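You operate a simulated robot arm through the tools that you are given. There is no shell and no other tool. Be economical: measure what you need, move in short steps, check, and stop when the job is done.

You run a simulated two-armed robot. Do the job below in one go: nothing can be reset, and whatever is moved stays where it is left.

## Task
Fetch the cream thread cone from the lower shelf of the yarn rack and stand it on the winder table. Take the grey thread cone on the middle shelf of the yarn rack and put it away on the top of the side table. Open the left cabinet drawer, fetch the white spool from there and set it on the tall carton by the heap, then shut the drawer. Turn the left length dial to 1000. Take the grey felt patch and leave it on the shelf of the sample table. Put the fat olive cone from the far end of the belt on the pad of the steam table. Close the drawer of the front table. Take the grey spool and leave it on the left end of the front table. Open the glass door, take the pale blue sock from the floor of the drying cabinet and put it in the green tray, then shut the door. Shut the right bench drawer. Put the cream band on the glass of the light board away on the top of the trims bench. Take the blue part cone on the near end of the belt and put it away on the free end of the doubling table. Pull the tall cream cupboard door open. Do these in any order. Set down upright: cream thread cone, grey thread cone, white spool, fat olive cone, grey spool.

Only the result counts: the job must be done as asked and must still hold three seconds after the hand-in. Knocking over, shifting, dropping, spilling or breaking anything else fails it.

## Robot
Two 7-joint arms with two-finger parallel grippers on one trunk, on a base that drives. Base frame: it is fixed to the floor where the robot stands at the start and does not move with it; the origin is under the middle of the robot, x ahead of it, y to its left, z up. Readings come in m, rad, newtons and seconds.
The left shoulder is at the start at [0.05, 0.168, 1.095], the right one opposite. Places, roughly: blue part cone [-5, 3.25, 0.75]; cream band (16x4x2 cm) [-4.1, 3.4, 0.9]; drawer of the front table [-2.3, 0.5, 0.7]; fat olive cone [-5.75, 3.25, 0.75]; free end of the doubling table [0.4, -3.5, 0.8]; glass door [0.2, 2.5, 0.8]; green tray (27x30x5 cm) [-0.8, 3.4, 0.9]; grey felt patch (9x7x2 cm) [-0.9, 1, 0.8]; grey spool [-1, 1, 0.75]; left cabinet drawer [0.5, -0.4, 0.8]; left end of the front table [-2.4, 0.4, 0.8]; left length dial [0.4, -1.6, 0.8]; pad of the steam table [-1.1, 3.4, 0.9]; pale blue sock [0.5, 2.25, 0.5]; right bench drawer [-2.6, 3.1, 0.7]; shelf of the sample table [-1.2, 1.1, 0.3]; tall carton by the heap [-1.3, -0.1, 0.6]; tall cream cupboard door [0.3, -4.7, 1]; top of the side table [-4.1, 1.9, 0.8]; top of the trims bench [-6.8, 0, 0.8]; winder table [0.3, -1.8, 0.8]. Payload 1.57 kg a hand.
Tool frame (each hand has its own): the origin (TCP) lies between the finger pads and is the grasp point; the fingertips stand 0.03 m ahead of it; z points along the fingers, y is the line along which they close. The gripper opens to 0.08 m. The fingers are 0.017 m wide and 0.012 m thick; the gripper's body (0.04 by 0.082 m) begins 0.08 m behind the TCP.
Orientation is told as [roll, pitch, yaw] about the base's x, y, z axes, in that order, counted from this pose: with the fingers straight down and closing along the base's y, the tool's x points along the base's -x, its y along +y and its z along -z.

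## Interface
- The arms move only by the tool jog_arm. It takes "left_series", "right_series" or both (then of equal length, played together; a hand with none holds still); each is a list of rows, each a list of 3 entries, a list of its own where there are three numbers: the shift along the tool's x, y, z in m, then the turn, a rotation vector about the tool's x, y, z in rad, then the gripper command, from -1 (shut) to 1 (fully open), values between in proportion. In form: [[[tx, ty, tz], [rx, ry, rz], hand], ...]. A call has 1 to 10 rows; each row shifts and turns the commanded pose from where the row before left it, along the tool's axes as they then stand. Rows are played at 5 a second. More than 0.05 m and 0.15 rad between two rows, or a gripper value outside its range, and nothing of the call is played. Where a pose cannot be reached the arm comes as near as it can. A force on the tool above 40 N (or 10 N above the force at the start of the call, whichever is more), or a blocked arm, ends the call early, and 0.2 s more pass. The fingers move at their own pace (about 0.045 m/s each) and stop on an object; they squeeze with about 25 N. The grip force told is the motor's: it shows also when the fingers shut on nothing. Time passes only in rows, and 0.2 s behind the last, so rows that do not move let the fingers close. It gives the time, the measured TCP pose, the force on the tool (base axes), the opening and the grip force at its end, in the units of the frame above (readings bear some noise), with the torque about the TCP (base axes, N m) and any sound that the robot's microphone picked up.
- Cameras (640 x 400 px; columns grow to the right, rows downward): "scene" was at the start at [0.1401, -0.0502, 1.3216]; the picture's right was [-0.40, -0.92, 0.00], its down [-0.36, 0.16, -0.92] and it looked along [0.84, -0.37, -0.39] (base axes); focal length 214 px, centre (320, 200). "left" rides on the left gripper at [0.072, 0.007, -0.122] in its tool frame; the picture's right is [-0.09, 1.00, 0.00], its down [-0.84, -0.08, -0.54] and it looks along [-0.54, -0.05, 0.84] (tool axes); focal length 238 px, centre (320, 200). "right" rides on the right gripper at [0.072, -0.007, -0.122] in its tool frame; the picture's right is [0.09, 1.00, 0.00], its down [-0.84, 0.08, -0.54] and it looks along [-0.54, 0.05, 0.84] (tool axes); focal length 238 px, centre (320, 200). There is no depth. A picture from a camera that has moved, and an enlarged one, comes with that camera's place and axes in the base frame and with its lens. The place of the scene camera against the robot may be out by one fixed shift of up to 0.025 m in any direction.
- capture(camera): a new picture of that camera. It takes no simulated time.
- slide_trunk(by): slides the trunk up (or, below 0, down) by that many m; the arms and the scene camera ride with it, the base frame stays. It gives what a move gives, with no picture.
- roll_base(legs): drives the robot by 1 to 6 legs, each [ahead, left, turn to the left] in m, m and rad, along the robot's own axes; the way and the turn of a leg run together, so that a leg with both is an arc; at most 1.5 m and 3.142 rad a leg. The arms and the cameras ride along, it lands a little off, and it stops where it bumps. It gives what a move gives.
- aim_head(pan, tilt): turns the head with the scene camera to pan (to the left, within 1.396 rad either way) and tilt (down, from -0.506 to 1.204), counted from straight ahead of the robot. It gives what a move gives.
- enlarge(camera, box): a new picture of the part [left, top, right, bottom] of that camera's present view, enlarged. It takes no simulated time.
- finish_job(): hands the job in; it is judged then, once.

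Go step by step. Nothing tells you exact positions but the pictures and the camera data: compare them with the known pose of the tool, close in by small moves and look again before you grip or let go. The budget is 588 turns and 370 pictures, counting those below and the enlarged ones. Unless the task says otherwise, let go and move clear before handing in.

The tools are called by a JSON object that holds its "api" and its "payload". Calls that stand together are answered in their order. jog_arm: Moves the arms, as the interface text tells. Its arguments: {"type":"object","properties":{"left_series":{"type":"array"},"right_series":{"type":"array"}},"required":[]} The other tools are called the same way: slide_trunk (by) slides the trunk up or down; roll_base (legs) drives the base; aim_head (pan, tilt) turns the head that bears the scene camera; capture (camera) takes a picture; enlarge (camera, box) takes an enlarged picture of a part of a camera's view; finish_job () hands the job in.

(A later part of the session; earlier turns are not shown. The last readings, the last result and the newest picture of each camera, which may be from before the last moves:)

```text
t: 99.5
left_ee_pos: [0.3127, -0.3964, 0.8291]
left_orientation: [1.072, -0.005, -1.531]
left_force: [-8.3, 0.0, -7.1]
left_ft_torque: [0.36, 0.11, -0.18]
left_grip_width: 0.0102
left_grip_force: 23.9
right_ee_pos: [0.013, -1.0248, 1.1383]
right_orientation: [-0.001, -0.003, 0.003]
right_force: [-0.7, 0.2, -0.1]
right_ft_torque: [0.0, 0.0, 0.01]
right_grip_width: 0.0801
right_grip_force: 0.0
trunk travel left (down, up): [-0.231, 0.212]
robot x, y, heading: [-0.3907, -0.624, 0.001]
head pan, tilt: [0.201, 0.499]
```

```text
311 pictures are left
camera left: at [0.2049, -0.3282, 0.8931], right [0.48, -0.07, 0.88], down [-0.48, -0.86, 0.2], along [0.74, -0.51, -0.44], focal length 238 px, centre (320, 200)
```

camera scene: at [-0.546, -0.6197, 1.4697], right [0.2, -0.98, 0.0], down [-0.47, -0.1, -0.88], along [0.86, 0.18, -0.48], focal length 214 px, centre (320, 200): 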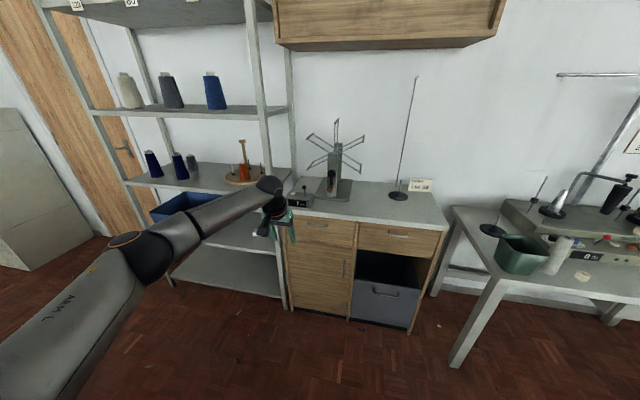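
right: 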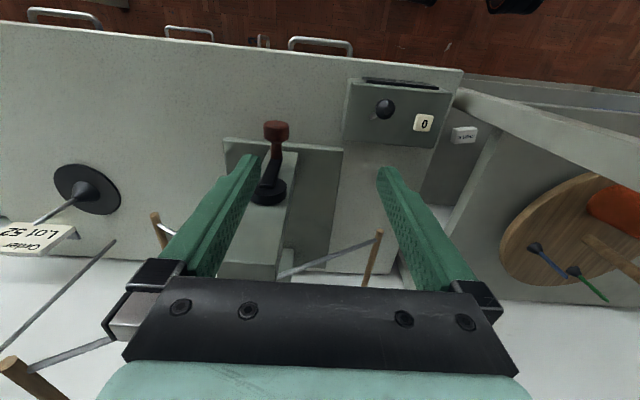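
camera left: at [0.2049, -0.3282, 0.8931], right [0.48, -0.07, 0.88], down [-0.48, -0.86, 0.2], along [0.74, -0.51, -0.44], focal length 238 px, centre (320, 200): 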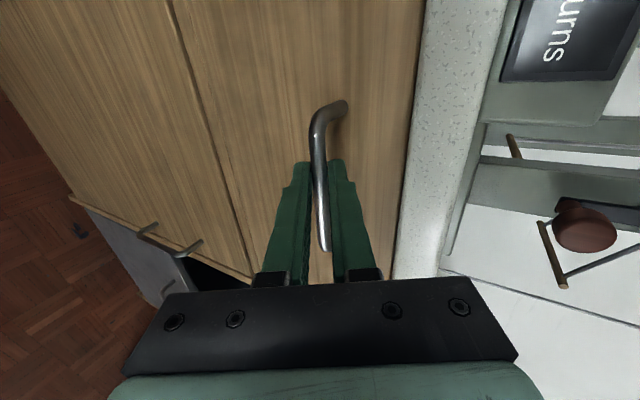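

{"api": "roll_base", "payload": {"legs": [[-0.13, 0, 0], [-0.12, 0, 0]]}}

{"api": "capture", "payload": {"camera": "left"}}

{"api": "aim_head", "payload": {"pan": 0.3, "tilt": 0.7}}

{"api": "capture", "payload": {"camera": "scene"}}

```text
t: 101.6
left_ee_pos: [0.0663, -0.3954, 0.8285]
left_orientation: [1.074, -0.006, -1.529]
left_force: [0.2, -2.4, -15.8]
left_ft_torque: [0.31, 0.17, -0.46]
left_grip_width: 0.0102
left_grip_force: 28.0
right_ee_pos: [-0.2324, -1.0256, 1.1373]
right_orientation: [-0.001, 0.001, 0.004]
right_force: [0.1, 0.1, 0.1]
right_ft_torque: [-0.01, -0.01, -0.04]
right_grip_width: 0.0797
right_grip_force: 0.1
trunk travel left (down, up): [-0.231, 0.212]
robot x, y, heading: [-0.6421, -0.6253, 0.007]
head pan, tilt: [0.201, 0.499]
```

```text
310 pictures are left
camera left: at [-0.0424, -0.3284, 0.8929], right [0.48, -0.07, 0.88], down [-0.48, -0.86, 0.2], along [0.74, -0.51, -0.44], focal length 238 px, centre (320, 200)
```

left: 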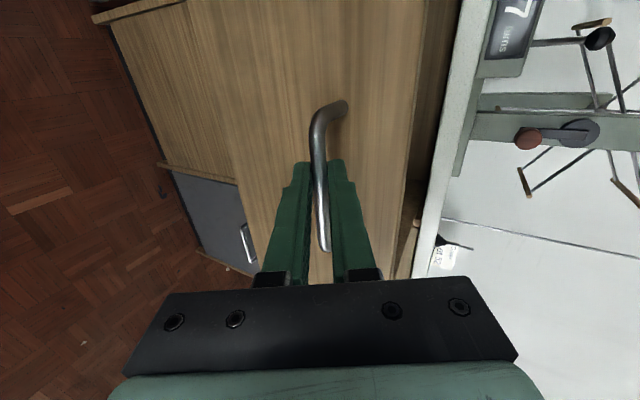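

```text
t: 102.4
left_ee_pos: [0.0649, -0.3954, 0.8298]
left_orientation: [1.076, -0.006, -1.53]
left_force: [-1.3, 1.3, -4.4]
left_ft_torque: [0.48, 0.07, -0.27]
left_grip_width: 0.0099
left_grip_force: 27.8
right_ee_pos: [-0.2342, -1.027, 1.1385]
right_orientation: [-0.002, -0.001, 0.002]
right_force: [0.0, -0.4, 0.3]
right_ft_torque: [0.02, -0.03, 0.02]
right_grip_width: 0.0799
right_grip_force: 0.0
trunk travel left (down, up): [-0.231, 0.212]
robot x, y, heading: [-0.6411, -0.6271, 0.004]
head pan, tilt: [0.3, 0.7]
```

```text
309 pictures are left
camera scene: at [-0.5019, -0.6123, 1.2619], right [0.3, -0.95, 0.0], down [-0.61, -0.19, -0.76], along [0.73, 0.23, -0.64], focal length 214 px, centre (320, 200)
```

scene: 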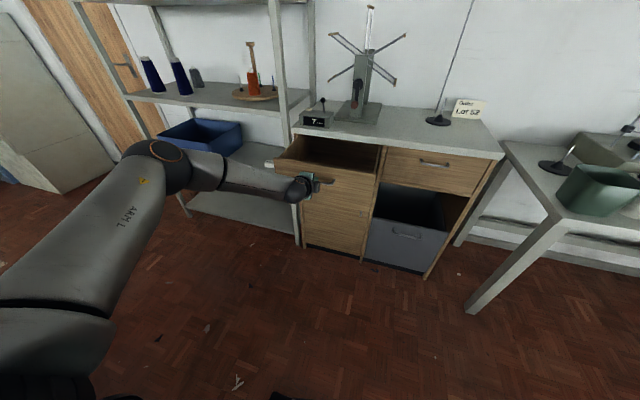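

{"api": "roll_base", "payload": {"legs": [[-0.04, 0, 0]]}}

{"api": "jog_arm", "payload": {"left_series": [[[0, 0, 0], [0, 0, 0], 0], [[0, 0, 0], [0, 0, 0], 0], [[0, 0, -0.045], [0, 0, 0], 0], [[0, 0, -0.045], [0, 0, 0], 0]]}}

{"api": "slide_trunk", "payload": {"by": 0.2}}

{"api": "capture", "payload": {"camera": "left"}}

```text
t: 103.2
left_ee_pos: [0.0265, -0.396, 0.828]
left_orientation: [1.075, -0.005, -1.528]
left_force: [-0.8, 1.9, -6.9]
left_ft_torque: [0.45, 0.07, -0.16]
left_grip_width: 0.0099
left_grip_force: 28.5
right_ee_pos: [-0.2749, -1.0239, 1.1367]
right_orientation: [0.0, 0.001, 0.002]
right_force: [0.5, 0.4, 0.5]
right_ft_torque: [-0.04, -0.05, -0.01]
right_grip_width: 0.08
right_grip_force: 0.0
trunk travel left (down, up): [-0.231, 0.212]
robot x, y, heading: [-0.6765, -0.6279, 0.003]
head pan, tilt: [0.3, 0.7]
```

```text
t: 104.2
left_ee_pos: [-0.055, -0.4015, 0.8717]
left_orientation: [1.077, -0.006, -1.529]
left_force: [0.2, 0.0, -0.5]
left_ft_torque: [0.0, -0.01, 0.04]
left_grip_width: 0.04
left_grip_force: 0.0
right_ee_pos: [-0.2757, -1.0253, 1.1377]
right_orientation: [-0.001, -0.001, 0.003]
right_force: [0.9, -0.4, 0.0]
right_ft_torque: [0.02, -0.04, 0.0]
right_grip_width: 0.08
right_grip_force: 0.1
trunk travel left (down, up): [-0.231, 0.212]
robot x, y, heading: [-0.6796, -0.6269, 0.001]
head pan, tilt: [0.3, 0.7]
```

```text
t: 106.4
left_ee_pos: [-0.0548, -0.4, 1.0712]
left_orientation: [1.075, -0.008, -1.527]
left_force: [-0.7, -0.1, -0.4]
left_ft_torque: [-0.06, 0.0, 0.0]
left_grip_width: 0.0401
left_grip_force: 0.0
right_ee_pos: [-0.2751, -1.0269, 1.3381]
right_orientation: [0.001, 0.001, 0.004]
right_force: [-0.3, 0.0, -0.1]
right_ft_torque: [0.02, 0.02, -0.02]
right_grip_width: 0.08
right_grip_force: 0.0
trunk travel left (down, up): [-0.431, 0.012]
robot x, y, heading: [-0.677, -0.6264, 0.002]
head pan, tilt: [0.3, 0.7]
```

```text
308 pictures are left
camera left: at [-0.1626, -0.3332, 1.1357], right [0.48, -0.07, 0.88], down [-0.48, -0.86, 0.19], along [0.74, -0.51, -0.44], focal length 238 px, centre (320, 200)
```

left: 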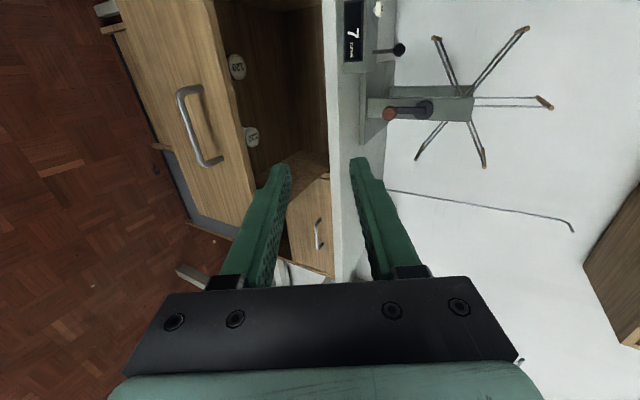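

{"api": "jog_arm", "payload": {"left_series": [[[0, 0, 0], [0, 0, -0.15], 1], [[0, 0, 0], [0, 0, -0.15], 1], [[0, 0, 0], [0, 0, -0.15], 1], [[0, 0, 0], [0, 0, -0.15], 1], [[0, 0, 0], [0, 0, -0.15], 1], [[0, 0, 0], [0, 0, -0.15], 1], [[0, 0, 0], [0, 0, -0.15], 1], [[0, 0, 0], [0, 0, -0.15], 1], [[0, 0, 0], [0, 0, -0.15], 1], [[0, 0, 0], [0, 0, -0.15], 1]]}}

{"api": "jog_arm", "payload": {"left_series": [[[0, 0, 0], [0, 0.15, -0.06], 1], [[0, 0, 0], [0, 0.15, 0], 1], [[0, 0, 0], [0, 0.15, 0], 1], [[0, 0, 0], [0, 0.15, 0], 1], [[0, 0, 0], [0, 0.15, 0], 1], [[0, 0, 0], [0, 0.15, 0], 1], [[0, 0, 0], [0, 0, 0], 1]]}}

{"api": "capture", "payload": {"camera": "left"}}

```text
t: 108.6
left_ee_pos: [-0.0546, -0.3991, 1.0721]
left_orientation: [0.114, -1.069, -0.089]
left_force: [-0.3, -0.1, -0.7]
left_ft_torque: [-0.01, -0.01, 0.01]
left_grip_width: 0.08
left_grip_force: 0.1
right_ee_pos: [-0.2752, -1.026, 1.3386]
right_orientation: [-0.001, 0.0, 0.003]
right_force: [-0.1, 0.2, -0.3]
right_ft_torque: [0.0, -0.02, 0.01]
right_grip_width: 0.08
right_grip_force: 0.0
trunk travel left (down, up): [-0.431, 0.012]
robot x, y, heading: [-0.6775, -0.6247, 0.003]
head pan, tilt: [0.3, 0.7]
```

```text
refused: row 1 steps farther than a row can; nothing moved
```

```text
307 pictures are left
camera left: at [-0.1971, -0.3952, 1.0675], right [0.03, 0.99, 0.13], down [-0.08, -0.13, 0.99], along [1.0, -0.04, 0.07], focal length 238 px, centre (320, 200)
```

left: 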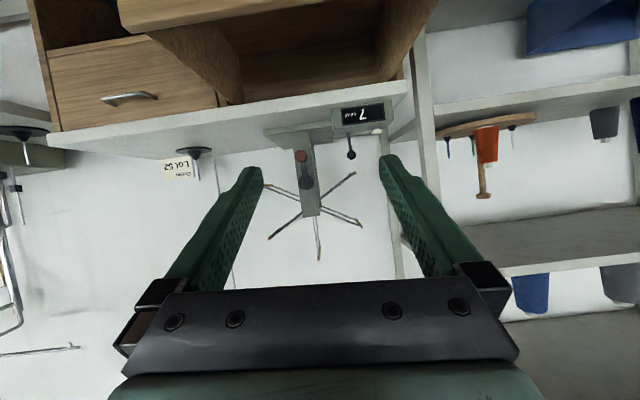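

{"api": "jog_arm", "payload": {"left_series": [[[0, 0, 0], [0, 0.14, -0.03], 1], [[0, 0, 0], [0, 0.14, -0.03], 1], [[0, 0, 0], [0, 0.14, 0], 1], [[0, 0, 0], [0, 0.14, 0], 1], [[0, 0, 0], [0, 0.14, 0], 1], [[0, 0, 0], [0, 0.14, 0], 1], [[0, 0, 0], [0, 0.14, 0], 1], [[0, 0, 0], [0, 0, 0], 1]]}}

{"api": "capture", "payload": {"camera": "left"}}

```text
t: 110.4
left_ee_pos: [-0.0556, -0.4003, 1.0714]
left_orientation: [0.006, -0.096, 0.042]
left_force: [0.0, 0.7, -1.0]
left_ft_torque: [0.01, -0.01, 0.0]
left_grip_width: 0.0798
left_grip_force: 0.0
right_ee_pos: [-0.2756, -1.026, 1.3384]
right_orientation: [-0.002, -0.002, 0.003]
right_force: [0.6, -0.5, 0.4]
right_ft_torque: [-0.02, 0.0, -0.01]
right_grip_width: 0.0803
right_grip_force: 0.2
trunk travel left (down, up): [-0.431, 0.012]
robot x, y, heading: [-0.6812, -0.6225, 0.003]
head pan, tilt: [0.3, 0.7]
```

```text
306 pictures are left
camera left: at [-0.1393, -0.3989, 1.1874], right [0.05, 1.0, 0.02], down [0.78, -0.05, 0.62], along [0.62, -0.02, -0.79], focal length 238 px, centre (320, 200)
```

left: 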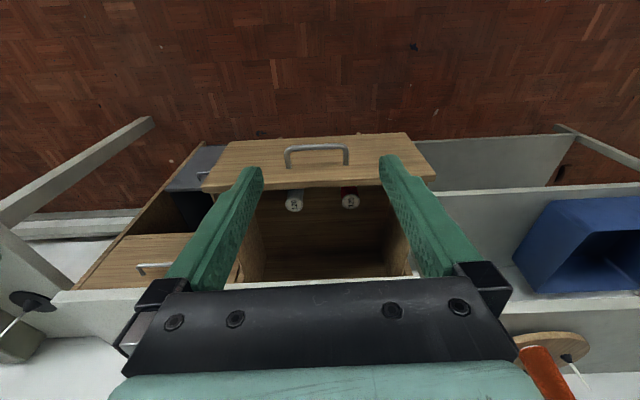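

{"api": "roll_base", "payload": {"legs": [[0.13, 0, 0]]}}

{"api": "capture", "payload": {"camera": "left"}}

```text
t: 111.7
left_ee_pos: [0.0747, -0.3995, 1.0709]
left_orientation: [0.008, -0.096, 0.043]
left_force: [0.2, 0.7, 0.1]
left_ft_torque: [0.0, 0.03, 0.02]
left_grip_width: 0.0801
left_grip_force: 0.1
right_ee_pos: [-0.1459, -1.0248, 1.3378]
right_orientation: [0.0, 0.0, 0.002]
right_force: [0.5, -0.1, -0.4]
right_ft_torque: [-0.02, 0.06, 0.04]
right_grip_width: 0.0799
right_grip_force: 0.0
trunk travel left (down, up): [-0.431, 0.012]
robot x, y, heading: [-0.5483, -0.6247, 0.003]
head pan, tilt: [0.3, 0.7]
```

```text
305 pictures are left
camera left: at [-0.0091, -0.3985, 1.1866], right [0.05, 1.0, 0.02], down [0.78, -0.05, 0.62], along [0.62, -0.02, -0.79], focal length 238 px, centre (320, 200)
```

left: 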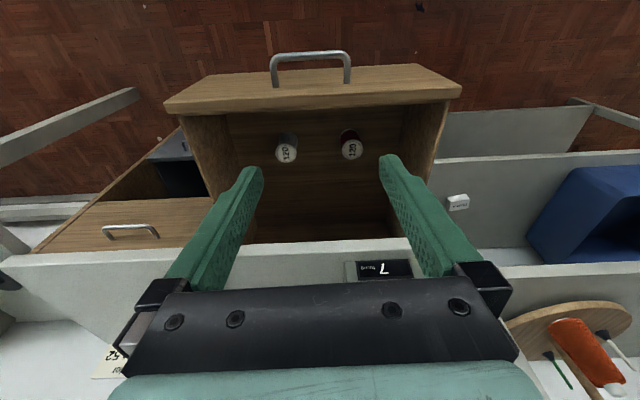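

{"api": "jog_arm", "payload": {"left_series": [[[0.035, -0.035, 0], [0, -0.1, 0], 0.5], [[0.035, -0.035, 0], [0, -0.1, 0], 0.5], [[0, 0, 0], [0, 0, 0], 0.5]]}}

{"api": "roll_base", "payload": {"legs": [[0.2, 0, 0]]}}

{"api": "capture", "payload": {"camera": "left"}}

```text
t: 112.5
left_ee_pos: [0.0079, -0.4721, 1.0601]
left_orientation: [0.009, -0.297, 0.043]
left_force: [0.3, -0.3, -0.7]
left_ft_torque: [0.04, 0.0, -0.01]
left_grip_width: 0.06
left_grip_force: 0.0
right_ee_pos: [-0.1454, -1.0251, 1.3381]
right_orientation: [-0.002, -0.002, 0.003]
right_force: [1.0, 0.1, -0.1]
right_ft_torque: [-0.02, -0.01, -0.01]
right_grip_width: 0.08
right_grip_force: 0.1
trunk travel left (down, up): [-0.431, 0.012]
robot x, y, heading: [-0.5492, -0.6246, 0.003]
head pan, tilt: [0.3, 0.7]
```

```text
t: 114.1
left_ee_pos: [0.209, -0.4723, 1.0595]
left_orientation: [0.009, -0.296, 0.041]
left_force: [0.1, -0.1, 0.2]
left_ft_torque: [0.0, -0.02, -0.04]
left_grip_width: 0.0598
left_grip_force: 0.0
right_ee_pos: [0.0544, -1.0243, 1.3376]
right_orientation: [0.0, 0.0, 0.002]
right_force: [-0.3, -0.2, 0.1]
right_ft_torque: [0.01, 0.0, 0.03]
right_grip_width: 0.08
right_grip_force: 0.1
trunk travel left (down, up): [-0.431, 0.012]
robot x, y, heading: [-0.3474, -0.6239, 0.004]
head pan, tilt: [0.3, 0.7]
```

```text
304 pictures are left
camera left: at [0.1034, -0.472, 1.1565], right [0.05, 1.0, 0.04], down [0.65, -0.06, 0.76], along [0.76, -0.01, -0.65], focal length 238 px, centre (320, 200)
```

left: 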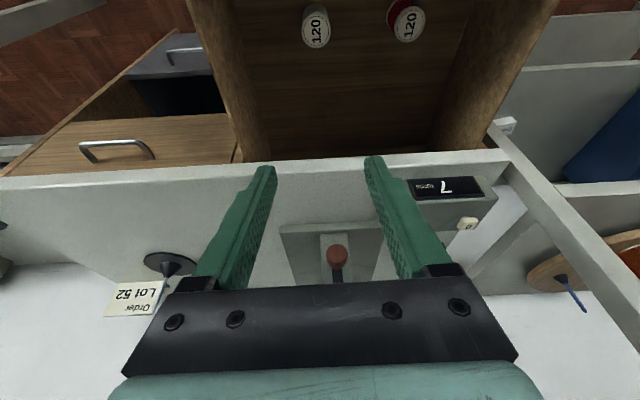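

{"api": "slide_trunk", "payload": {"by": -0.24}}

{"api": "capture", "payload": {"camera": "left"}}

```text
t: 116.6
left_ee_pos: [0.2074, -0.4734, 0.82]
left_orientation: [0.007, -0.298, 0.04]
left_force: [-0.1, -0.2, 0.7]
left_ft_torque: [0.01, -0.02, -0.02]
left_grip_width: 0.06
left_grip_force: 0.1
right_ee_pos: [0.0535, -1.0256, 1.0972]
right_orientation: [0.001, -0.002, 0.002]
right_force: [0.1, 0.0, 0.3]
right_ft_torque: [0.0, -0.04, -0.01]
right_grip_width: 0.08
right_grip_force: 0.0
trunk travel left (down, up): [-0.191, 0.252]
robot x, y, heading: [-0.352, -0.6227, 0.002]
head pan, tilt: [0.3, 0.7]
```

```text
303 pictures are left
camera left: at [0.1028, -0.472, 0.9169], right [0.05, 1.0, 0.04], down [0.64, -0.06, 0.76], along [0.76, -0.01, -0.65], focal length 238 px, centre (320, 200)
```

left: 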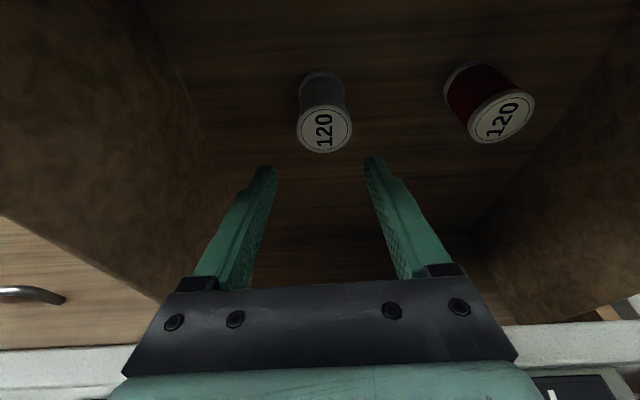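

{"api": "jog_arm", "payload": {"left_series": [[[0.0168, 0.0025, 0.034], [0, 0, 0], 0.5], [[0, 0, 0], [0, 0, 0], 0.5]]}}

{"api": "capture", "payload": {"camera": "left"}}

```text
t: 117.2
left_ee_pos: [0.2019, -0.4704, 0.7829]
left_orientation: [0.008, -0.296, 0.04]
left_force: [0.4, -0.6, 0.3]
left_ft_torque: [-0.01, -0.02, -0.03]
left_grip_width: 0.0601
left_grip_force: 0.2
right_ee_pos: [0.0532, -1.0257, 1.0984]
right_orientation: [0.0, -0.003, 0.002]
right_force: [0.7, -0.1, -0.5]
right_ft_torque: [-0.01, 0.04, 0.03]
right_grip_width: 0.0799
right_grip_force: 0.1
trunk travel left (down, up): [-0.191, 0.252]
robot x, y, heading: [-0.3491, -0.6267, -0.001]
head pan, tilt: [0.3, 0.7]
```

```text
302 pictures are left
camera left: at [0.0962, -0.4695, 0.8788], right [0.05, 1.0, 0.04], down [0.64, -0.06, 0.76], along [0.76, -0.01, -0.65], focal length 238 px, centre (320, 200)
```

left: 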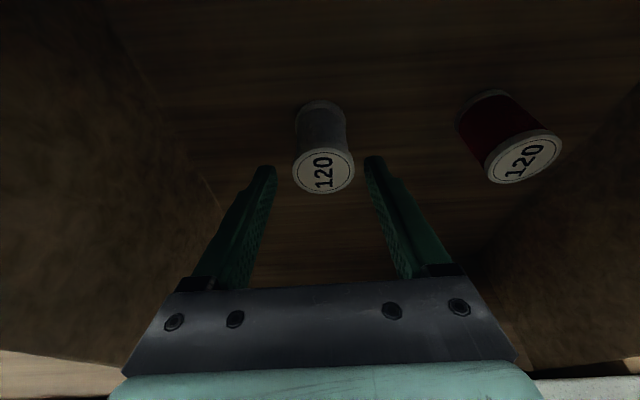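

{"api": "jog_arm", "payload": {"left_series": [[[0.0165, 0.001, 0.032], [0, 0, 0], 0.5], [[0, 0, 0], [0, 0, 0], 0.5], [[0, 0, 0], [0, 0, 0], -1], [[0, 0, 0], [0, 0, 0], -1], [[0, 0, 0], [0, 0, 0], -1], [[0, 0, 0], [0, 0, 0], -1]]}}

{"api": "capture", "payload": {"camera": "left"}}

```text
t: 117.5
left_ee_pos: [0.2035, -0.4712, 0.7824]
left_orientation: [-0.004, -0.313, 0.045]
left_force: [-0.2, 2.0, 11.1]
left_ft_torque: [-0.27, 1.25, -0.2]
left_grip_width: 0.0597
left_grip_force: 0.1
right_ee_pos: [0.0535, -1.0257, 1.0983]
right_orientation: [-0.002, -0.002, 0.002]
right_force: [0.5, 0.1, -0.5]
right_ft_torque: [-0.03, 0.06, 0.02]
right_grip_width: 0.0799
right_grip_force: 0.0
trunk travel left (down, up): [-0.191, 0.252]
robot x, y, heading: [-0.3499, -0.6249, 0.003]
head pan, tilt: [0.3, 0.7]
stopped in row 1 (left hand): the force on the tool passed its limit (the readings are from after the stop); the commanded pose is now the measured one
```

```text
301 pictures are left
camera left: at [0.0973, -0.4692, 0.8777], right [0.04, 1.0, 0.02], down [0.63, -0.05, 0.77], along [0.77, -0.02, -0.63], focal length 238 px, centre (320, 200)
```

left: 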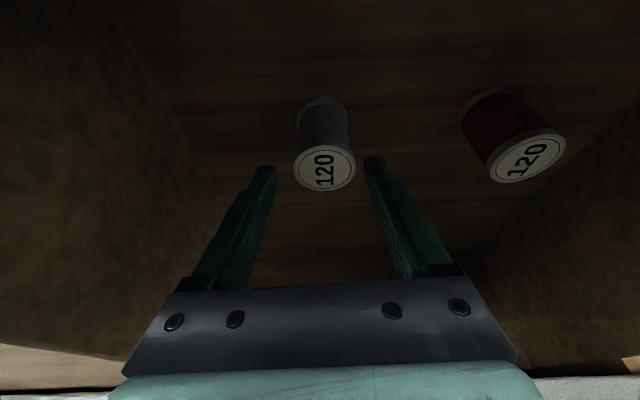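

{"api": "jog_arm", "payload": {"left_series": [[[-0.0123, 0, -0.038], [0, 0, 0], 0.5], [[0, 0, 0], [0, 0.0625, 0.11], 0.5], [[0, 0, 0], [0, 0.0625, 0.11], 0.5], [[0, 0, 0], [0, 0.0625, 0.11], 0.5], [[0, 0, 0], [0, 0.0625, 0.11], 0.5], [[0, 0, 0], [0, 0.0625, 0.11], 0.5], [[0, 0, 0], [0, 0, 0], 0.5]]}}

{"api": "capture", "payload": {"camera": "left"}}

```text
t: 119.1
left_ee_pos: [0.2036, -0.4714, 0.821]
left_orientation: [0.076, 0.03, -0.499]
left_force: [0.5, -0.2, 0.3]
left_ft_torque: [-0.01, 0.02, -0.02]
left_grip_width: 0.06
left_grip_force: 0.1
right_ee_pos: [0.0536, -1.0252, 1.0967]
right_orientation: [0.0, -0.001, 0.003]
right_force: [0.8, -0.3, -0.3]
right_ft_torque: [-0.01, 0.0, -0.02]
right_grip_width: 0.0799
right_grip_force: 0.0
trunk travel left (down, up): [-0.191, 0.252]
robot x, y, heading: [-0.3481, -0.6264, 0.007]
head pan, tilt: [0.3, 0.7]
```

```text
300 pictures are left
camera left: at [0.1416, -0.4414, 0.9461], right [0.56, 0.83, 0.07], down [0.69, -0.51, 0.51], along [0.46, -0.23, -0.86], focal length 238 px, centre (320, 200)
```

left: 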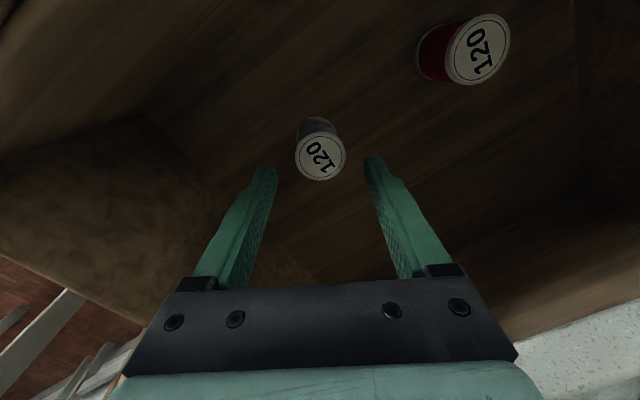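

{"api": "jog_arm", "payload": {"left_series": [[[0, 0, 0.035], [0, 0, 0], 0.5], [[0, 0, 0.035], [0, 0, 0], 0.5], [[0, 0, 0], [0, 0, 0], 0.5]]}}

{"api": "capture", "payload": {"camera": "left"}}

```text
t: 119.9
left_ee_pos: [0.204, -0.4649, 0.7499]
left_orientation: [0.078, 0.029, -0.495]
left_force: [0.1, 0.7, -0.1]
left_ft_torque: [-0.03, 0.03, -0.01]
left_grip_width: 0.06
left_grip_force: 0.1
right_ee_pos: [0.0545, -1.0249, 1.0973]
right_orientation: [0.0, -0.002, 0.001]
right_force: [0.4, -0.1, 0.2]
right_ft_torque: [-0.02, 0.01, 0.0]
right_grip_width: 0.0799
right_grip_force: 0.1
trunk travel left (down, up): [-0.191, 0.252]
robot x, y, heading: [-0.3495, -0.6261, 0.001]
head pan, tilt: [0.3, 0.7]
```

```text
299 pictures are left
camera left: at [0.1418, -0.4353, 0.8756], right [0.56, 0.83, 0.07], down [0.69, -0.51, 0.51], along [0.46, -0.23, -0.86], focal length 238 px, centre (320, 200)
```

left: 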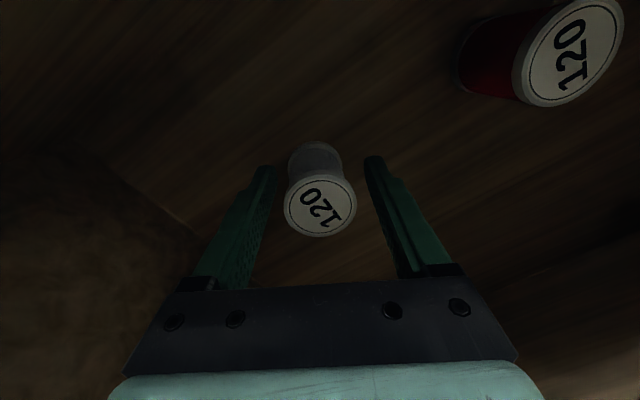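

{"api": "jog_arm", "payload": {"left_series": [[[0, 0, 0.008], [0, 0, 0], 0.5], [[0, 0, 0], [0, 0, 0], -1], [[0, 0, 0], [0, 0, 0], -1], [[0, 0, 0], [0, 0, 0], -1], [[0, 0, 0], [0, 0, 0], -1]]}}

{"api": "capture", "payload": {"camera": "left"}}

```text
t: 121.1
left_ee_pos: [0.2048, -0.4642, 0.7428]
left_orientation: [0.079, 0.031, -0.495]
left_force: [1.2, -0.8, 1.7]
left_ft_torque: [-0.05, -0.03, 0.03]
left_grip_width: 0.0384
left_grip_force: 25.1
right_ee_pos: [0.0536, -1.0253, 1.0972]
right_orientation: [-0.001, -0.002, 0.001]
right_force: [-0.6, -0.3, 0.6]
right_ft_torque: [-0.02, 0.01, 0.03]
right_grip_width: 0.0802
right_grip_force: 0.0
trunk travel left (down, up): [-0.191, 0.252]
robot x, y, heading: [-0.3498, -0.6232, 0.002]
head pan, tilt: [0.3, 0.7]
```

```text
298 pictures are left
camera left: at [0.142, -0.4345, 0.8681], right [0.56, 0.83, 0.07], down [0.69, -0.51, 0.51], along [0.46, -0.23, -0.86], focal length 238 px, centre (320, 200)
```

left: 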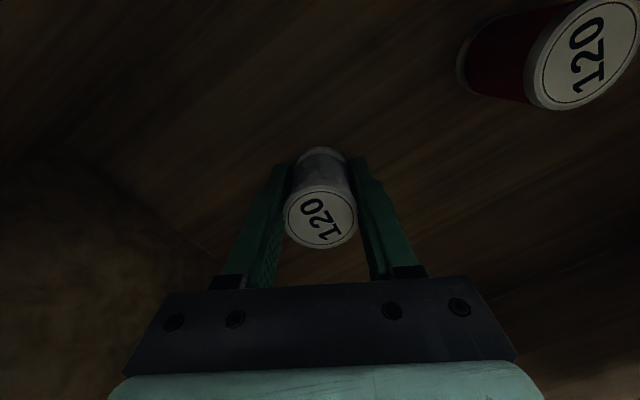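

{"api": "slide_trunk", "payload": {"by": 0.24}}

{"api": "capture", "payload": {"camera": "left"}}

{"api": "roll_base", "payload": {"legs": [[-0.4, 0, 0], [0, 0.62, 0]]}}

{"api": "aim_head", "payload": {"pan": -0.4, "tilt": 0.6}}

{"api": "capture", "payload": {"camera": "scene"}}

{"api": "capture", "payload": {"camera": "right"}}

```text
t: 123.6
left_ee_pos: [0.2039, -0.4625, 0.9837]
left_orientation: [0.077, 0.031, -0.497]
left_force: [-0.4, -0.2, -0.2]
left_ft_torque: [-0.02, -0.01, 0.02]
left_grip_width: 0.0382
left_grip_force: 24.9
right_ee_pos: [0.0535, -1.0249, 1.3378]
right_orientation: [0.0, -0.002, 0.001]
right_force: [0.4, 0.1, 0.0]
right_ft_torque: [-0.02, 0.0, -0.03]
right_grip_width: 0.0799
right_grip_force: 0.1
trunk travel left (down, up): [-0.431, 0.012]
robot x, y, heading: [-0.3511, -0.6248, 0.0]
head pan, tilt: [0.3, 0.7]
```

```text
297 pictures are left
camera left: at [0.1421, -0.4344, 1.1079], right [0.56, 0.83, 0.07], down [0.69, -0.51, 0.51], along [0.46, -0.23, -0.86], focal length 238 px, centre (320, 200)
```

left: 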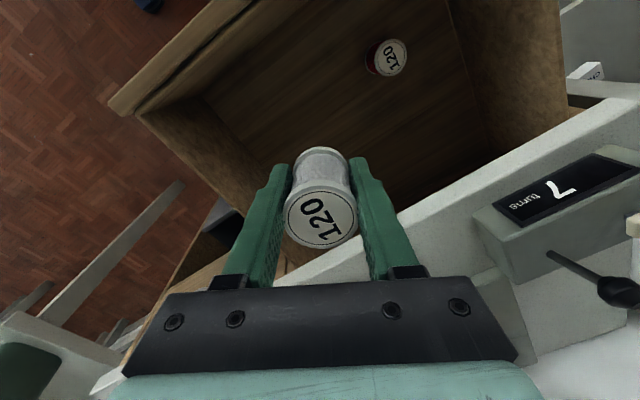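

```text
t: 129.2
left_ee_pos: [-0.2038, 0.161, 0.9812]
left_orientation: [0.076, 0.03, -0.487]
left_force: [0.1, -0.3, -0.1]
left_ft_torque: [-0.03, 0.0, 0.02]
left_grip_width: 0.038
left_grip_force: 25.3
right_ee_pos: [-0.3502, -0.4024, 1.3379]
right_orientation: [0.0, 0.0, 0.01]
right_force: [0.0, 0.2, 0.0]
right_ft_torque: [0.0, -0.03, 0.02]
right_grip_width: 0.0797
right_grip_force: 0.2
trunk travel left (down, up): [-0.431, 0.012]
robot x, y, heading: [-0.758, -0.0022, 0.01]
head pan, tilt: [0.3, 0.7]
```

```text
t: 130.3
left_ee_pos: [-0.2046, 0.1605, 0.982]
left_orientation: [0.077, 0.032, -0.489]
left_force: [0.1, 0.0, -0.8]
left_ft_torque: [0.02, 0.02, -0.03]
left_grip_width: 0.0383
left_grip_force: 25.0
right_ee_pos: [-0.3505, -0.4027, 1.3382]
right_orientation: [0.001, -0.002, 0.011]
right_force: [-0.2, -0.2, 0.0]
right_ft_torque: [0.02, 0.01, 0.02]
right_grip_width: 0.0798
right_grip_force: 0.0
trunk travel left (down, up): [-0.431, 0.012]
robot x, y, heading: [-0.7574, -0.0053, 0.01]
head pan, tilt: [-0.4, 0.6]
```

```text
296 pictures are left
camera scene: at [-0.6198, -0.0502, 1.4706], right [-0.38, -0.93, 0.0], down [-0.52, 0.21, -0.82], along [0.76, -0.31, -0.57], focal length 214 px, centre (320, 200)
```

scene: 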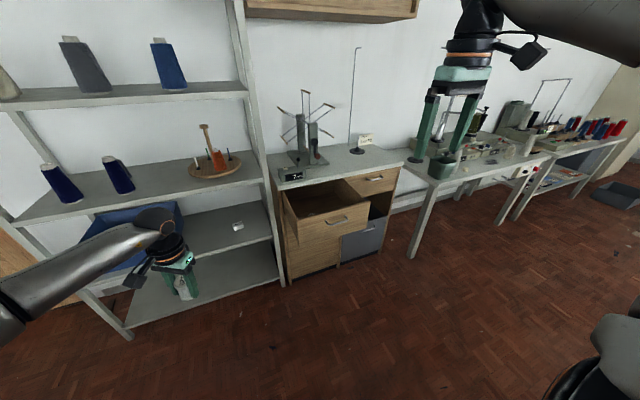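

```text
295 pictures are left
camera right: at [-0.4229, -0.4101, 1.459], right [-0.1, 0.99, 0.0], down [0.84, 0.09, 0.54], along [0.54, 0.05, -0.84], focal length 238 px, centre (320, 200)
```

right: 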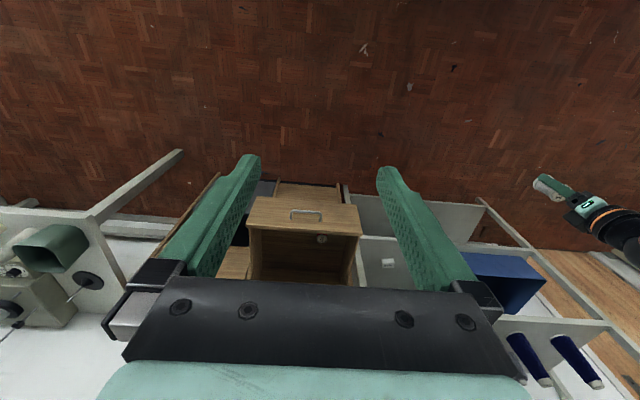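

{"api": "jog_arm", "payload": {"left_series": [[[0.044, -0.0235, 0], [0, 0, 0], -1], [[0.044, -0.0235, 0], [0, 0, 0], -1], [[0.044, -0.0235, 0], [0, 0, 0], -1], [[0.044, -0.0235, 0], [0, 0, 0], -1], [[0, 0, 0], [0, 0, 0], -1]], "right_series": [[[-0.02, 0, 0.045], [0, 0, 0], -1], [[-0.02, 0, 0.045], [0, 0, 0], -1], [[-0.02, 0, 0.045], [0, 0, 0], -1], [[-0.02, 0, 0.045], [0, 0, 0], -1], [[0, 0, 0.045], [0, 0, 0], -1]]}}

{"api": "slide_trunk", "payload": {"by": -0.24}}

{"api": "capture", "payload": {"camera": "right"}}

```text
t: 131.5
left_ee_pos: [-0.4046, 0.1599, 0.9798]
left_orientation: [0.077, 0.032, -0.487]
left_force: [-0.4, -0.5, -0.9]
left_ft_torque: [0.02, -0.02, 0.02]
left_grip_width: 0.0384
left_grip_force: 24.6
right_ee_pos: [-0.269, -0.4033, 1.1104]
right_orientation: [-0.002, -0.002, 0.01]
right_force: [1.5, 0.2, -0.2]
right_ft_torque: [0.04, 0.05, -0.02]
right_grip_width: 0.0002
right_grip_force: 14.9
trunk travel left (down, up): [-0.431, 0.012]
robot x, y, heading: [-0.7584, -0.0003, 0.008]
head pan, tilt: [-0.4, 0.6]
```

```text
t: 134.0
left_ee_pos: [-0.404, 0.1603, 0.74]
left_orientation: [0.076, 0.032, -0.488]
left_force: [-0.6, 0.5, -0.4]
left_ft_torque: [-0.01, 0.0, 0.0]
left_grip_width: 0.0386
left_grip_force: 25.4
right_ee_pos: [-0.2716, -0.4003, 0.8738]
right_orientation: [0.0, -0.003, 0.01]
right_force: [-0.6, 0.3, -0.2]
right_ft_torque: [0.01, 0.01, 0.0]
right_grip_width: 0.0
right_grip_force: 21.4
trunk travel left (down, up): [-0.191, 0.252]
robot x, y, heading: [-0.7547, -0.0049, 0.01]
head pan, tilt: [-0.4, 0.6]
```

```text
294 pictures are left
camera right: at [-0.3426, -0.4089, 0.9935], right [-0.1, 0.99, 0.0], down [0.84, 0.09, 0.54], along [0.54, 0.05, -0.84], focal length 238 px, centre (320, 200)
```

right: 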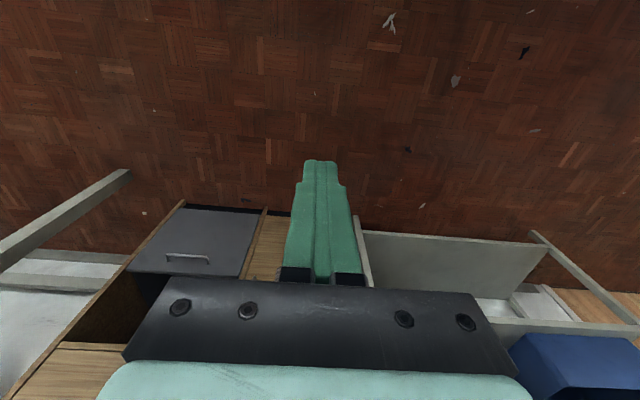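

{"api": "jog_arm", "payload": {"right_series": [[[0, 0.003, 0.025], [0, 0, 0], -1], [[0, 0, 0.022], [0, 0, 0], -1]]}}

{"api": "roll_base", "payload": {"legs": [[0.3, 0, -0.01], [0.2, 0, 0]]}}

{"api": "capture", "payload": {"camera": "right"}}

{"api": "capture", "payload": {"camera": "scene"}}

```text
t: 134.6
left_ee_pos: [-0.4032, 0.1598, 0.7388]
left_orientation: [0.076, 0.032, -0.486]
left_force: [-0.9, -0.3, -0.2]
left_ft_torque: [0.01, -0.02, -0.01]
left_grip_width: 0.0381
left_grip_force: 25.1
right_ee_pos: [-0.2694, -0.3976, 0.8258]
right_orientation: [0.0, 0.0, 0.009]
right_force: [0.8, 0.8, 0.1]
right_ft_torque: [0.0, -0.02, -0.02]
right_grip_width: 0.0003
right_grip_force: 21.7
trunk travel left (down, up): [-0.191, 0.252]
robot x, y, heading: [-0.7579, -0.0054, 0.008]
head pan, tilt: [-0.4, 0.6]
```

```text
t: 137.8
left_ee_pos: [0.0979, 0.161, 0.7408]
left_orientation: [0.077, 0.031, -0.496]
left_force: [-1.1, 0.6, -0.2]
left_ft_torque: [0.01, -0.02, 0.01]
left_grip_width: 0.0385
left_grip_force: 24.7
right_ee_pos: [0.227, -0.3989, 0.8259]
right_orientation: [0.001, -0.002, 0.003]
right_force: [-0.7, 0.1, 0.4]
right_ft_torque: [-0.01, -0.01, -0.02]
right_grip_width: 0.0002
right_grip_force: 21.1
trunk travel left (down, up): [-0.191, 0.252]
robot x, y, heading: [-0.2547, 0.0016, 0.001]
head pan, tilt: [-0.4, 0.6]
```

```text
293 pictures are left
camera right: at [0.1549, -0.4066, 0.9462], right [-0.09, 1.0, 0.0], down [0.84, 0.08, 0.54], along [0.54, 0.05, -0.84], focal length 238 px, centre (320, 200)
```

right: 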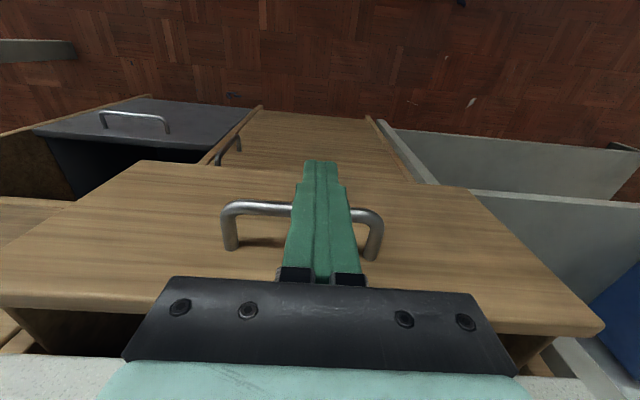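

```text
292 pictures are left
camera scene: at [-0.1193, -0.0483, 1.2305], right [-0.39, -0.92, 0.0], down [-0.52, 0.22, -0.82], along [0.76, -0.32, -0.57], focal length 214 px, centre (320, 200)
```

scene: 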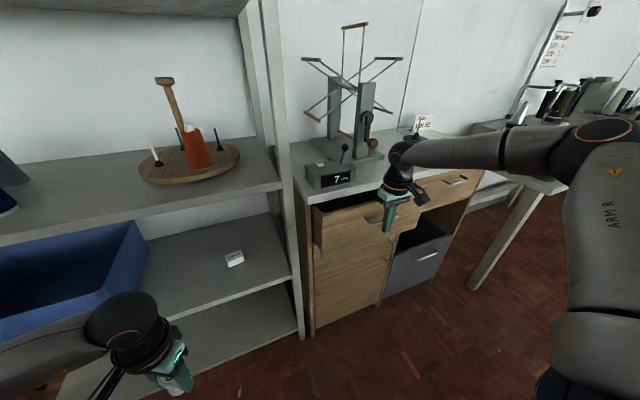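

{"api": "roll_base", "payload": {"legs": [[-0.05, 0, 0]]}}

{"api": "jog_arm", "payload": {"right_series": [[[0, 0, 0], [0, -0.14, 0], -1], [[0, 0, 0], [0, -0.14, 0], -1], [[0, 0, 0], [0, -0.14, 0], -1], [[0, 0, 0], [0, -0.14, 0], -1], [[0, 0, 0], [0, 0, 0], -1]]}}

{"api": "roll_base", "payload": {"legs": [[0.1, 0, 0]]}}

{"api": "capture", "payload": {"camera": "right"}}

```text
t: 138.8
left_ee_pos: [0.048, 0.1603, 0.741]
left_orientation: [0.077, 0.031, -0.494]
left_force: [-0.5, -0.7, 0.3]
left_ft_torque: [0.02, -0.01, 0.02]
left_grip_width: 0.0383
left_grip_force: 24.6
right_ee_pos: [0.1778, -0.4007, 0.825]
right_orientation: [0.001, -0.002, 0.002]
right_force: [-0.8, 0.3, -1.0]
right_ft_torque: [0.04, 0.02, -0.02]
right_grip_width: 0.0001
right_grip_force: 21.5
trunk travel left (down, up): [-0.191, 0.252]
robot x, y, heading: [-0.3053, -0.0017, 0.001]
head pan, tilt: [-0.4, 0.6]
```

```text
t: 140.0
left_ee_pos: [0.0478, 0.1609, 0.7399]
left_orientation: [0.077, 0.03, -0.493]
left_force: [0.0, 0.6, -1.1]
left_ft_torque: [0.01, 0.02, -0.01]
left_grip_width: 0.0381
left_grip_force: 25.1
right_ee_pos: [0.1772, -0.3995, 0.8256]
right_orientation: [0.0, -0.562, 0.001]
right_force: [-0.3, 0.1, -0.5]
right_ft_torque: [0.0, -0.01, 0.02]
right_grip_width: 0.0002
right_grip_force: 21.2
trunk travel left (down, up): [-0.191, 0.252]
robot x, y, heading: [-0.3058, -0.0048, 0.004]
head pan, tilt: [-0.4, 0.6]
```

```text
t: 141.1
left_ee_pos: [0.1463, 0.1598, 0.7394]
left_orientation: [0.077, 0.032, -0.496]
left_force: [0.8, -0.9, 0.1]
left_ft_torque: [-0.01, 0.0, 0.0]
left_grip_width: 0.0385
left_grip_force: 25.1
right_ee_pos: [0.2774, -0.4, 0.8252]
right_orientation: [0.001, -0.562, 0.001]
right_force: [-0.3, -0.3, 1.3]
right_ft_torque: [-0.01, 0.0, 0.0]
right_grip_width: 0.0001
right_grip_force: 21.8
trunk travel left (down, up): [-0.191, 0.252]
robot x, y, heading: [-0.2044, -0.0034, 0.003]
head pan, tilt: [-0.4, 0.6]
```

```text
291 pictures are left
camera right: at [0.1508, -0.4066, 0.8893], right [-0.08, 1.0, -0.05], down [0.42, 0.08, 0.9], along [0.9, 0.05, -0.42], focal length 238 px, centre (320, 200)
```

right: 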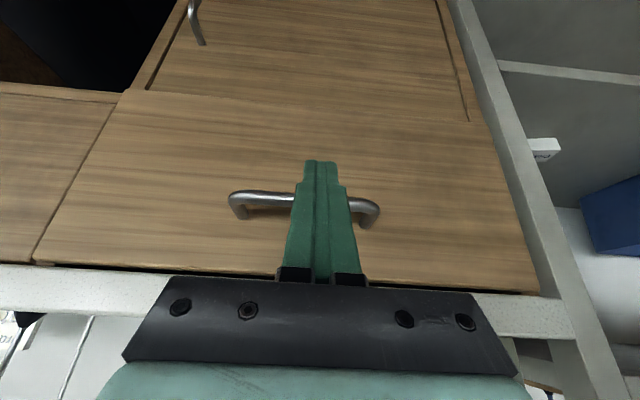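

{"api": "roll_base", "payload": {"legs": [[0.03, 0, 0]]}}

{"api": "capture", "payload": {"camera": "right"}}

```text
t: 141.9
left_ee_pos: [0.1774, 0.1602, 0.7401]
left_orientation: [0.079, 0.032, -0.496]
left_force: [-0.6, -0.1, -0.2]
left_ft_torque: [0.01, -0.01, 0.03]
left_grip_width: 0.0384
left_grip_force: 25.1
right_ee_pos: [0.3064, -0.4003, 0.8246]
right_orientation: [0.001, -0.561, 0.001]
right_force: [-2.0, -0.6, -3.0]
right_ft_torque: [0.0, 0.06, -0.02]
right_grip_width: 0.0
right_grip_force: 21.9
trunk travel left (down, up): [-0.191, 0.252]
robot x, y, heading: [-0.1766, -0.0032, 0.006]
head pan, tilt: [-0.4, 0.6]
```

```text
290 pictures are left
camera right: at [0.1806, -0.4069, 0.8889], right [-0.08, 1.0, -0.05], down [0.42, 0.08, 0.9], along [0.9, 0.05, -0.43], focal length 238 px, centre (320, 200)
```

right: 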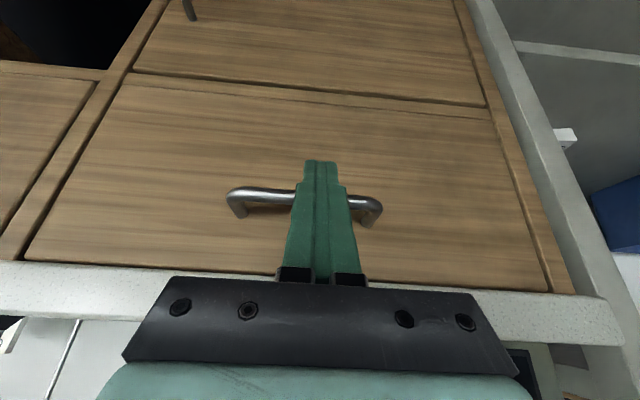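

{"api": "roll_base", "payload": {"legs": [[0.015, 0, 0]]}}

{"api": "capture", "payload": {"camera": "right"}}

```text
t: 142.9
left_ee_pos: [0.1921, 0.1586, 0.7401]
left_orientation: [0.077, 0.031, -0.497]
left_force: [-0.6, -0.6, 0.5]
left_ft_torque: [-0.01, 0.0, 0.0]
left_grip_width: 0.0381
left_grip_force: 24.9
right_ee_pos: [0.3126, -0.3993, 0.8144]
right_orientation: [0.001, -0.527, -0.006]
right_force: [-0.4, 0.8, -0.6]
right_ft_torque: [0.01, 0.01, 0.02]
right_grip_width: 0.0003
right_grip_force: 21.4
trunk travel left (down, up): [-0.191, 0.252]
robot x, y, heading: [-0.1637, -0.0005, -0.001]
head pan, tilt: [-0.4, 0.6]
stopped in leg 1: the force on the tool passed its limit (the readings are from after the stop); the commanded pose is now the measured one
```

```text
289 pictures are left
camera right: at [0.1887, -0.4065, 0.8835], right [-0.08, 1.0, -0.05], down [0.45, 0.07, 0.89], along [0.89, 0.05, -0.45], focal length 238 px, centre (320, 200)
```

right: 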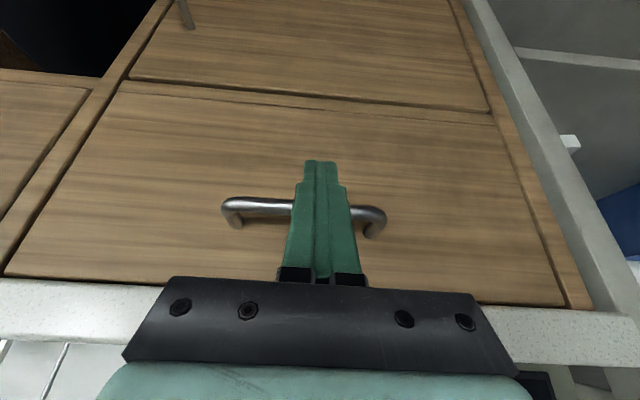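

{"api": "roll_base", "payload": {"legs": [[-0.3, 0, 0]]}}

{"api": "slide_trunk", "payload": {"by": 0.2}}

{"api": "capture", "payload": {"camera": "scene"}}

{"api": "roll_base", "payload": {"legs": [[0, 0, 1.57], [0, 0, 1.2]]}}

{"api": "aim_head", "payload": {"pan": 0, "tilt": 0.5}}

{"api": "capture", "payload": {"camera": "scene"}}

```text
t: 144.9
left_ee_pos: [-0.1048, 0.159, 0.7395]
left_orientation: [0.077, 0.031, -0.496]
left_force: [0.2, 1.4, -0.5]
left_ft_torque: [-0.03, -0.01, -0.01]
left_grip_width: 0.0384
left_grip_force: 25.0
right_ee_pos: [0.0157, -0.3984, 0.8164]
right_orientation: [0.001, -0.526, -0.004]
right_force: [0.5, -0.4, 0.2]
right_ft_torque: [0.01, -0.03, 0.01]
right_grip_width: 0.0001
right_grip_force: 21.0
trunk travel left (down, up): [-0.191, 0.252]
robot x, y, heading: [-0.4593, -0.0001, 0.005]
head pan, tilt: [-0.4, 0.6]
```

```text
t: 147.1
left_ee_pos: [-0.105, 0.1607, 0.9397]
left_orientation: [0.078, 0.032, -0.497]
left_force: [-0.7, -0.1, 0.4]
left_ft_torque: [0.0, 0.01, 0.01]
left_grip_width: 0.0383
left_grip_force: 25.0
right_ee_pos: [0.0151, -0.4001, 1.0155]
right_orientation: [0.001, -0.527, -0.003]
right_force: [0.2, 0.5, -0.5]
right_ft_torque: [-0.01, 0.0, 0.01]
right_grip_width: 0.0
right_grip_force: 21.2
trunk travel left (down, up): [-0.391, 0.052]
robot x, y, heading: [-0.4651, 0.0, 0.001]
head pan, tilt: [-0.4, 0.6]
```

```text
288 pictures are left
camera scene: at [-0.3222, -0.0485, 1.4305], right [-0.39, -0.92, 0.0], down [-0.52, 0.22, -0.83], along [0.76, -0.32, -0.57], focal length 214 px, centre (320, 200)
```

scene: 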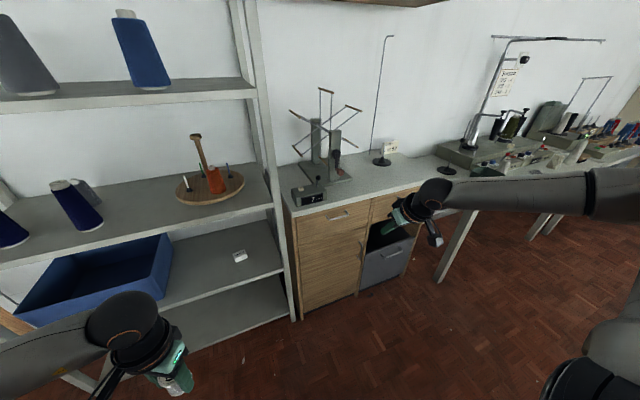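

```text
t: 154.3
left_ee_pos: [-0.8462, -0.0225, 0.9399]
left_orientation: [0.076, 0.033, 2.269]
left_force: [0.2, 0.3, 0.1]
left_ft_torque: [-0.01, -0.03, -0.03]
left_grip_width: 0.0383
left_grip_force: 24.4
right_ee_pos: [-0.7549, 0.5431, 1.0149]
right_orientation: [0.003, -0.528, 2.762]
right_force: [-0.5, -0.1, -0.3]
right_ft_torque: [0.06, 0.0, -0.02]
right_grip_width: 0.0
right_grip_force: 20.5
trunk travel left (down, up): [-0.391, 0.052]
robot x, y, heading: [-0.462, -0.0022, 2.767]
head pan, tilt: [-0.4, 0.6]
```

```text
t: 155.2
left_ee_pos: [-0.8484, -0.0214, 0.9403]
left_orientation: [0.076, 0.03, 2.269]
left_force: [0.5, 0.2, -0.3]
left_ft_torque: [0.0, -0.02, 0.01]
left_grip_width: 0.0385
left_grip_force: 24.6
right_ee_pos: [-0.7551, 0.5434, 1.0159]
right_orientation: [0.004, -0.526, 2.762]
right_force: [-0.5, -0.1, -1.0]
right_ft_torque: [-0.02, -0.03, -0.01]
right_grip_width: 0.0001
right_grip_force: 21.5
trunk travel left (down, up): [-0.391, 0.052]
robot x, y, heading: [-0.4587, -0.0043, 2.764]
head pan, tilt: [0.0, 0.499]
```

```text
287 pictures are left
camera scene: at [-0.5657, 0.0337, 1.4396], right [0.37, 0.93, 0.0], down [0.45, -0.18, -0.88], along [-0.82, 0.32, -0.48], focal length 214 px, centre (320, 200)
```

scene: 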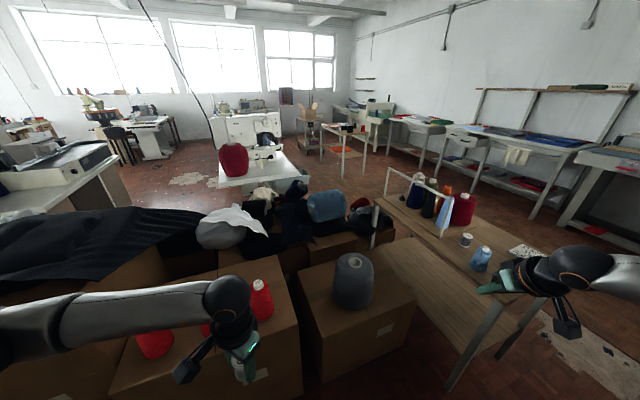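

{"api": "aim_head", "payload": {"pan": 0.45, "tilt": 0.7}}

{"api": "capture", "payload": {"camera": "scene"}}

```text
t: 156.1
left_ee_pos: [-0.8468, -0.0203, 0.9396]
left_orientation: [0.078, 0.03, 2.268]
left_force: [-0.8, 0.7, -0.2]
left_ft_torque: [0.02, -0.03, -0.03]
left_grip_width: 0.0385
left_grip_force: 25.2
right_ee_pos: [-0.7536, 0.5442, 1.0155]
right_orientation: [0.001, -0.529, 2.761]
right_force: [-0.3, 0.3, 0.2]
right_ft_torque: [0.01, 0.0, 0.02]
right_grip_width: 0.0002
right_grip_force: 21.4
trunk travel left (down, up): [-0.391, 0.052]
robot x, y, heading: [-0.46, -0.0019, 2.767]
head pan, tilt: [0.45, 0.7]
```

```text
286 pictures are left
camera scene: at [-0.5658, -0.006, 1.422], right [-0.07, 1.0, 0.0], down [0.64, 0.05, -0.77], along [-0.76, -0.06, -0.64], focal length 214 px, centre (320, 200)
```

scene: 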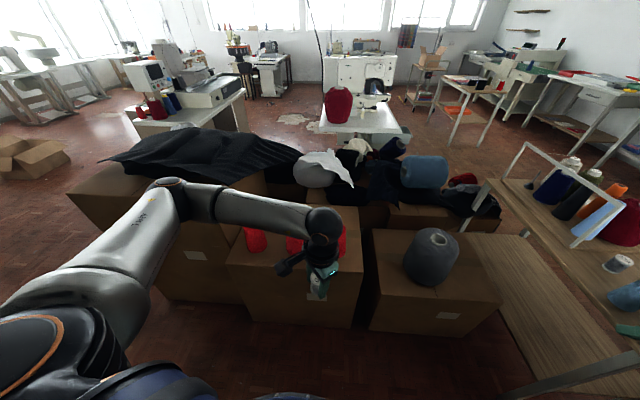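

{"api": "capture", "payload": {"camera": "left"}}

{"api": "enlarge", "payload": {"camera": "scene", "box": [200, 190, 380, 340]}}

```text
285 pictures are left
camera left: at [-0.8023, -0.072, 1.0651], right [-0.82, -0.57, 0.07], down [-0.46, 0.73, 0.51], along [-0.34, 0.38, -0.86], focal length 238 px, centre (320, 200)
```

left: 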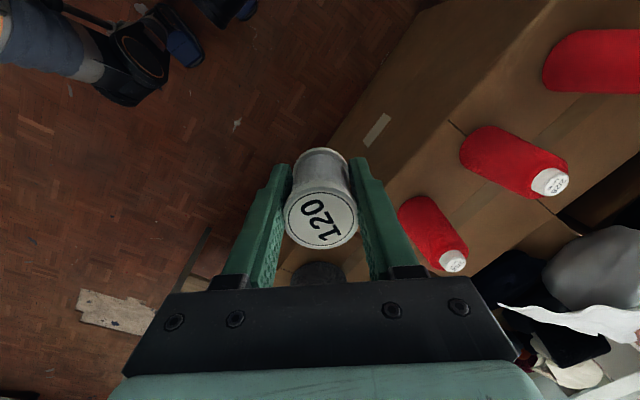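

```text
2.67 times, centred on (290, 265) of scene
camera zoom: at [-0.5658, -0.006, 1.422], right [-0.07, 1.0, 0.0], down [0.64, 0.05, -0.77], along [-0.76, -0.06, -0.64], focal length 572 px, centre (400, 27)
```

zoom: 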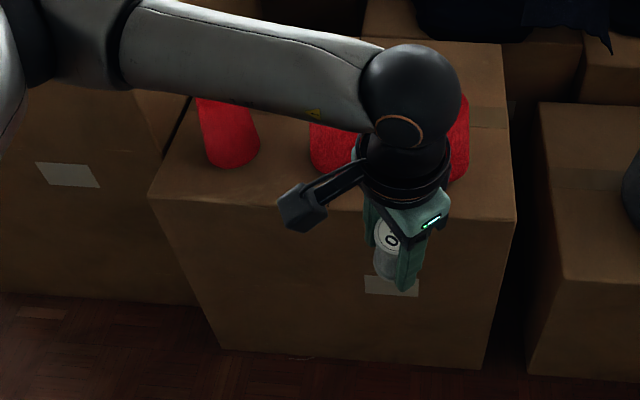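

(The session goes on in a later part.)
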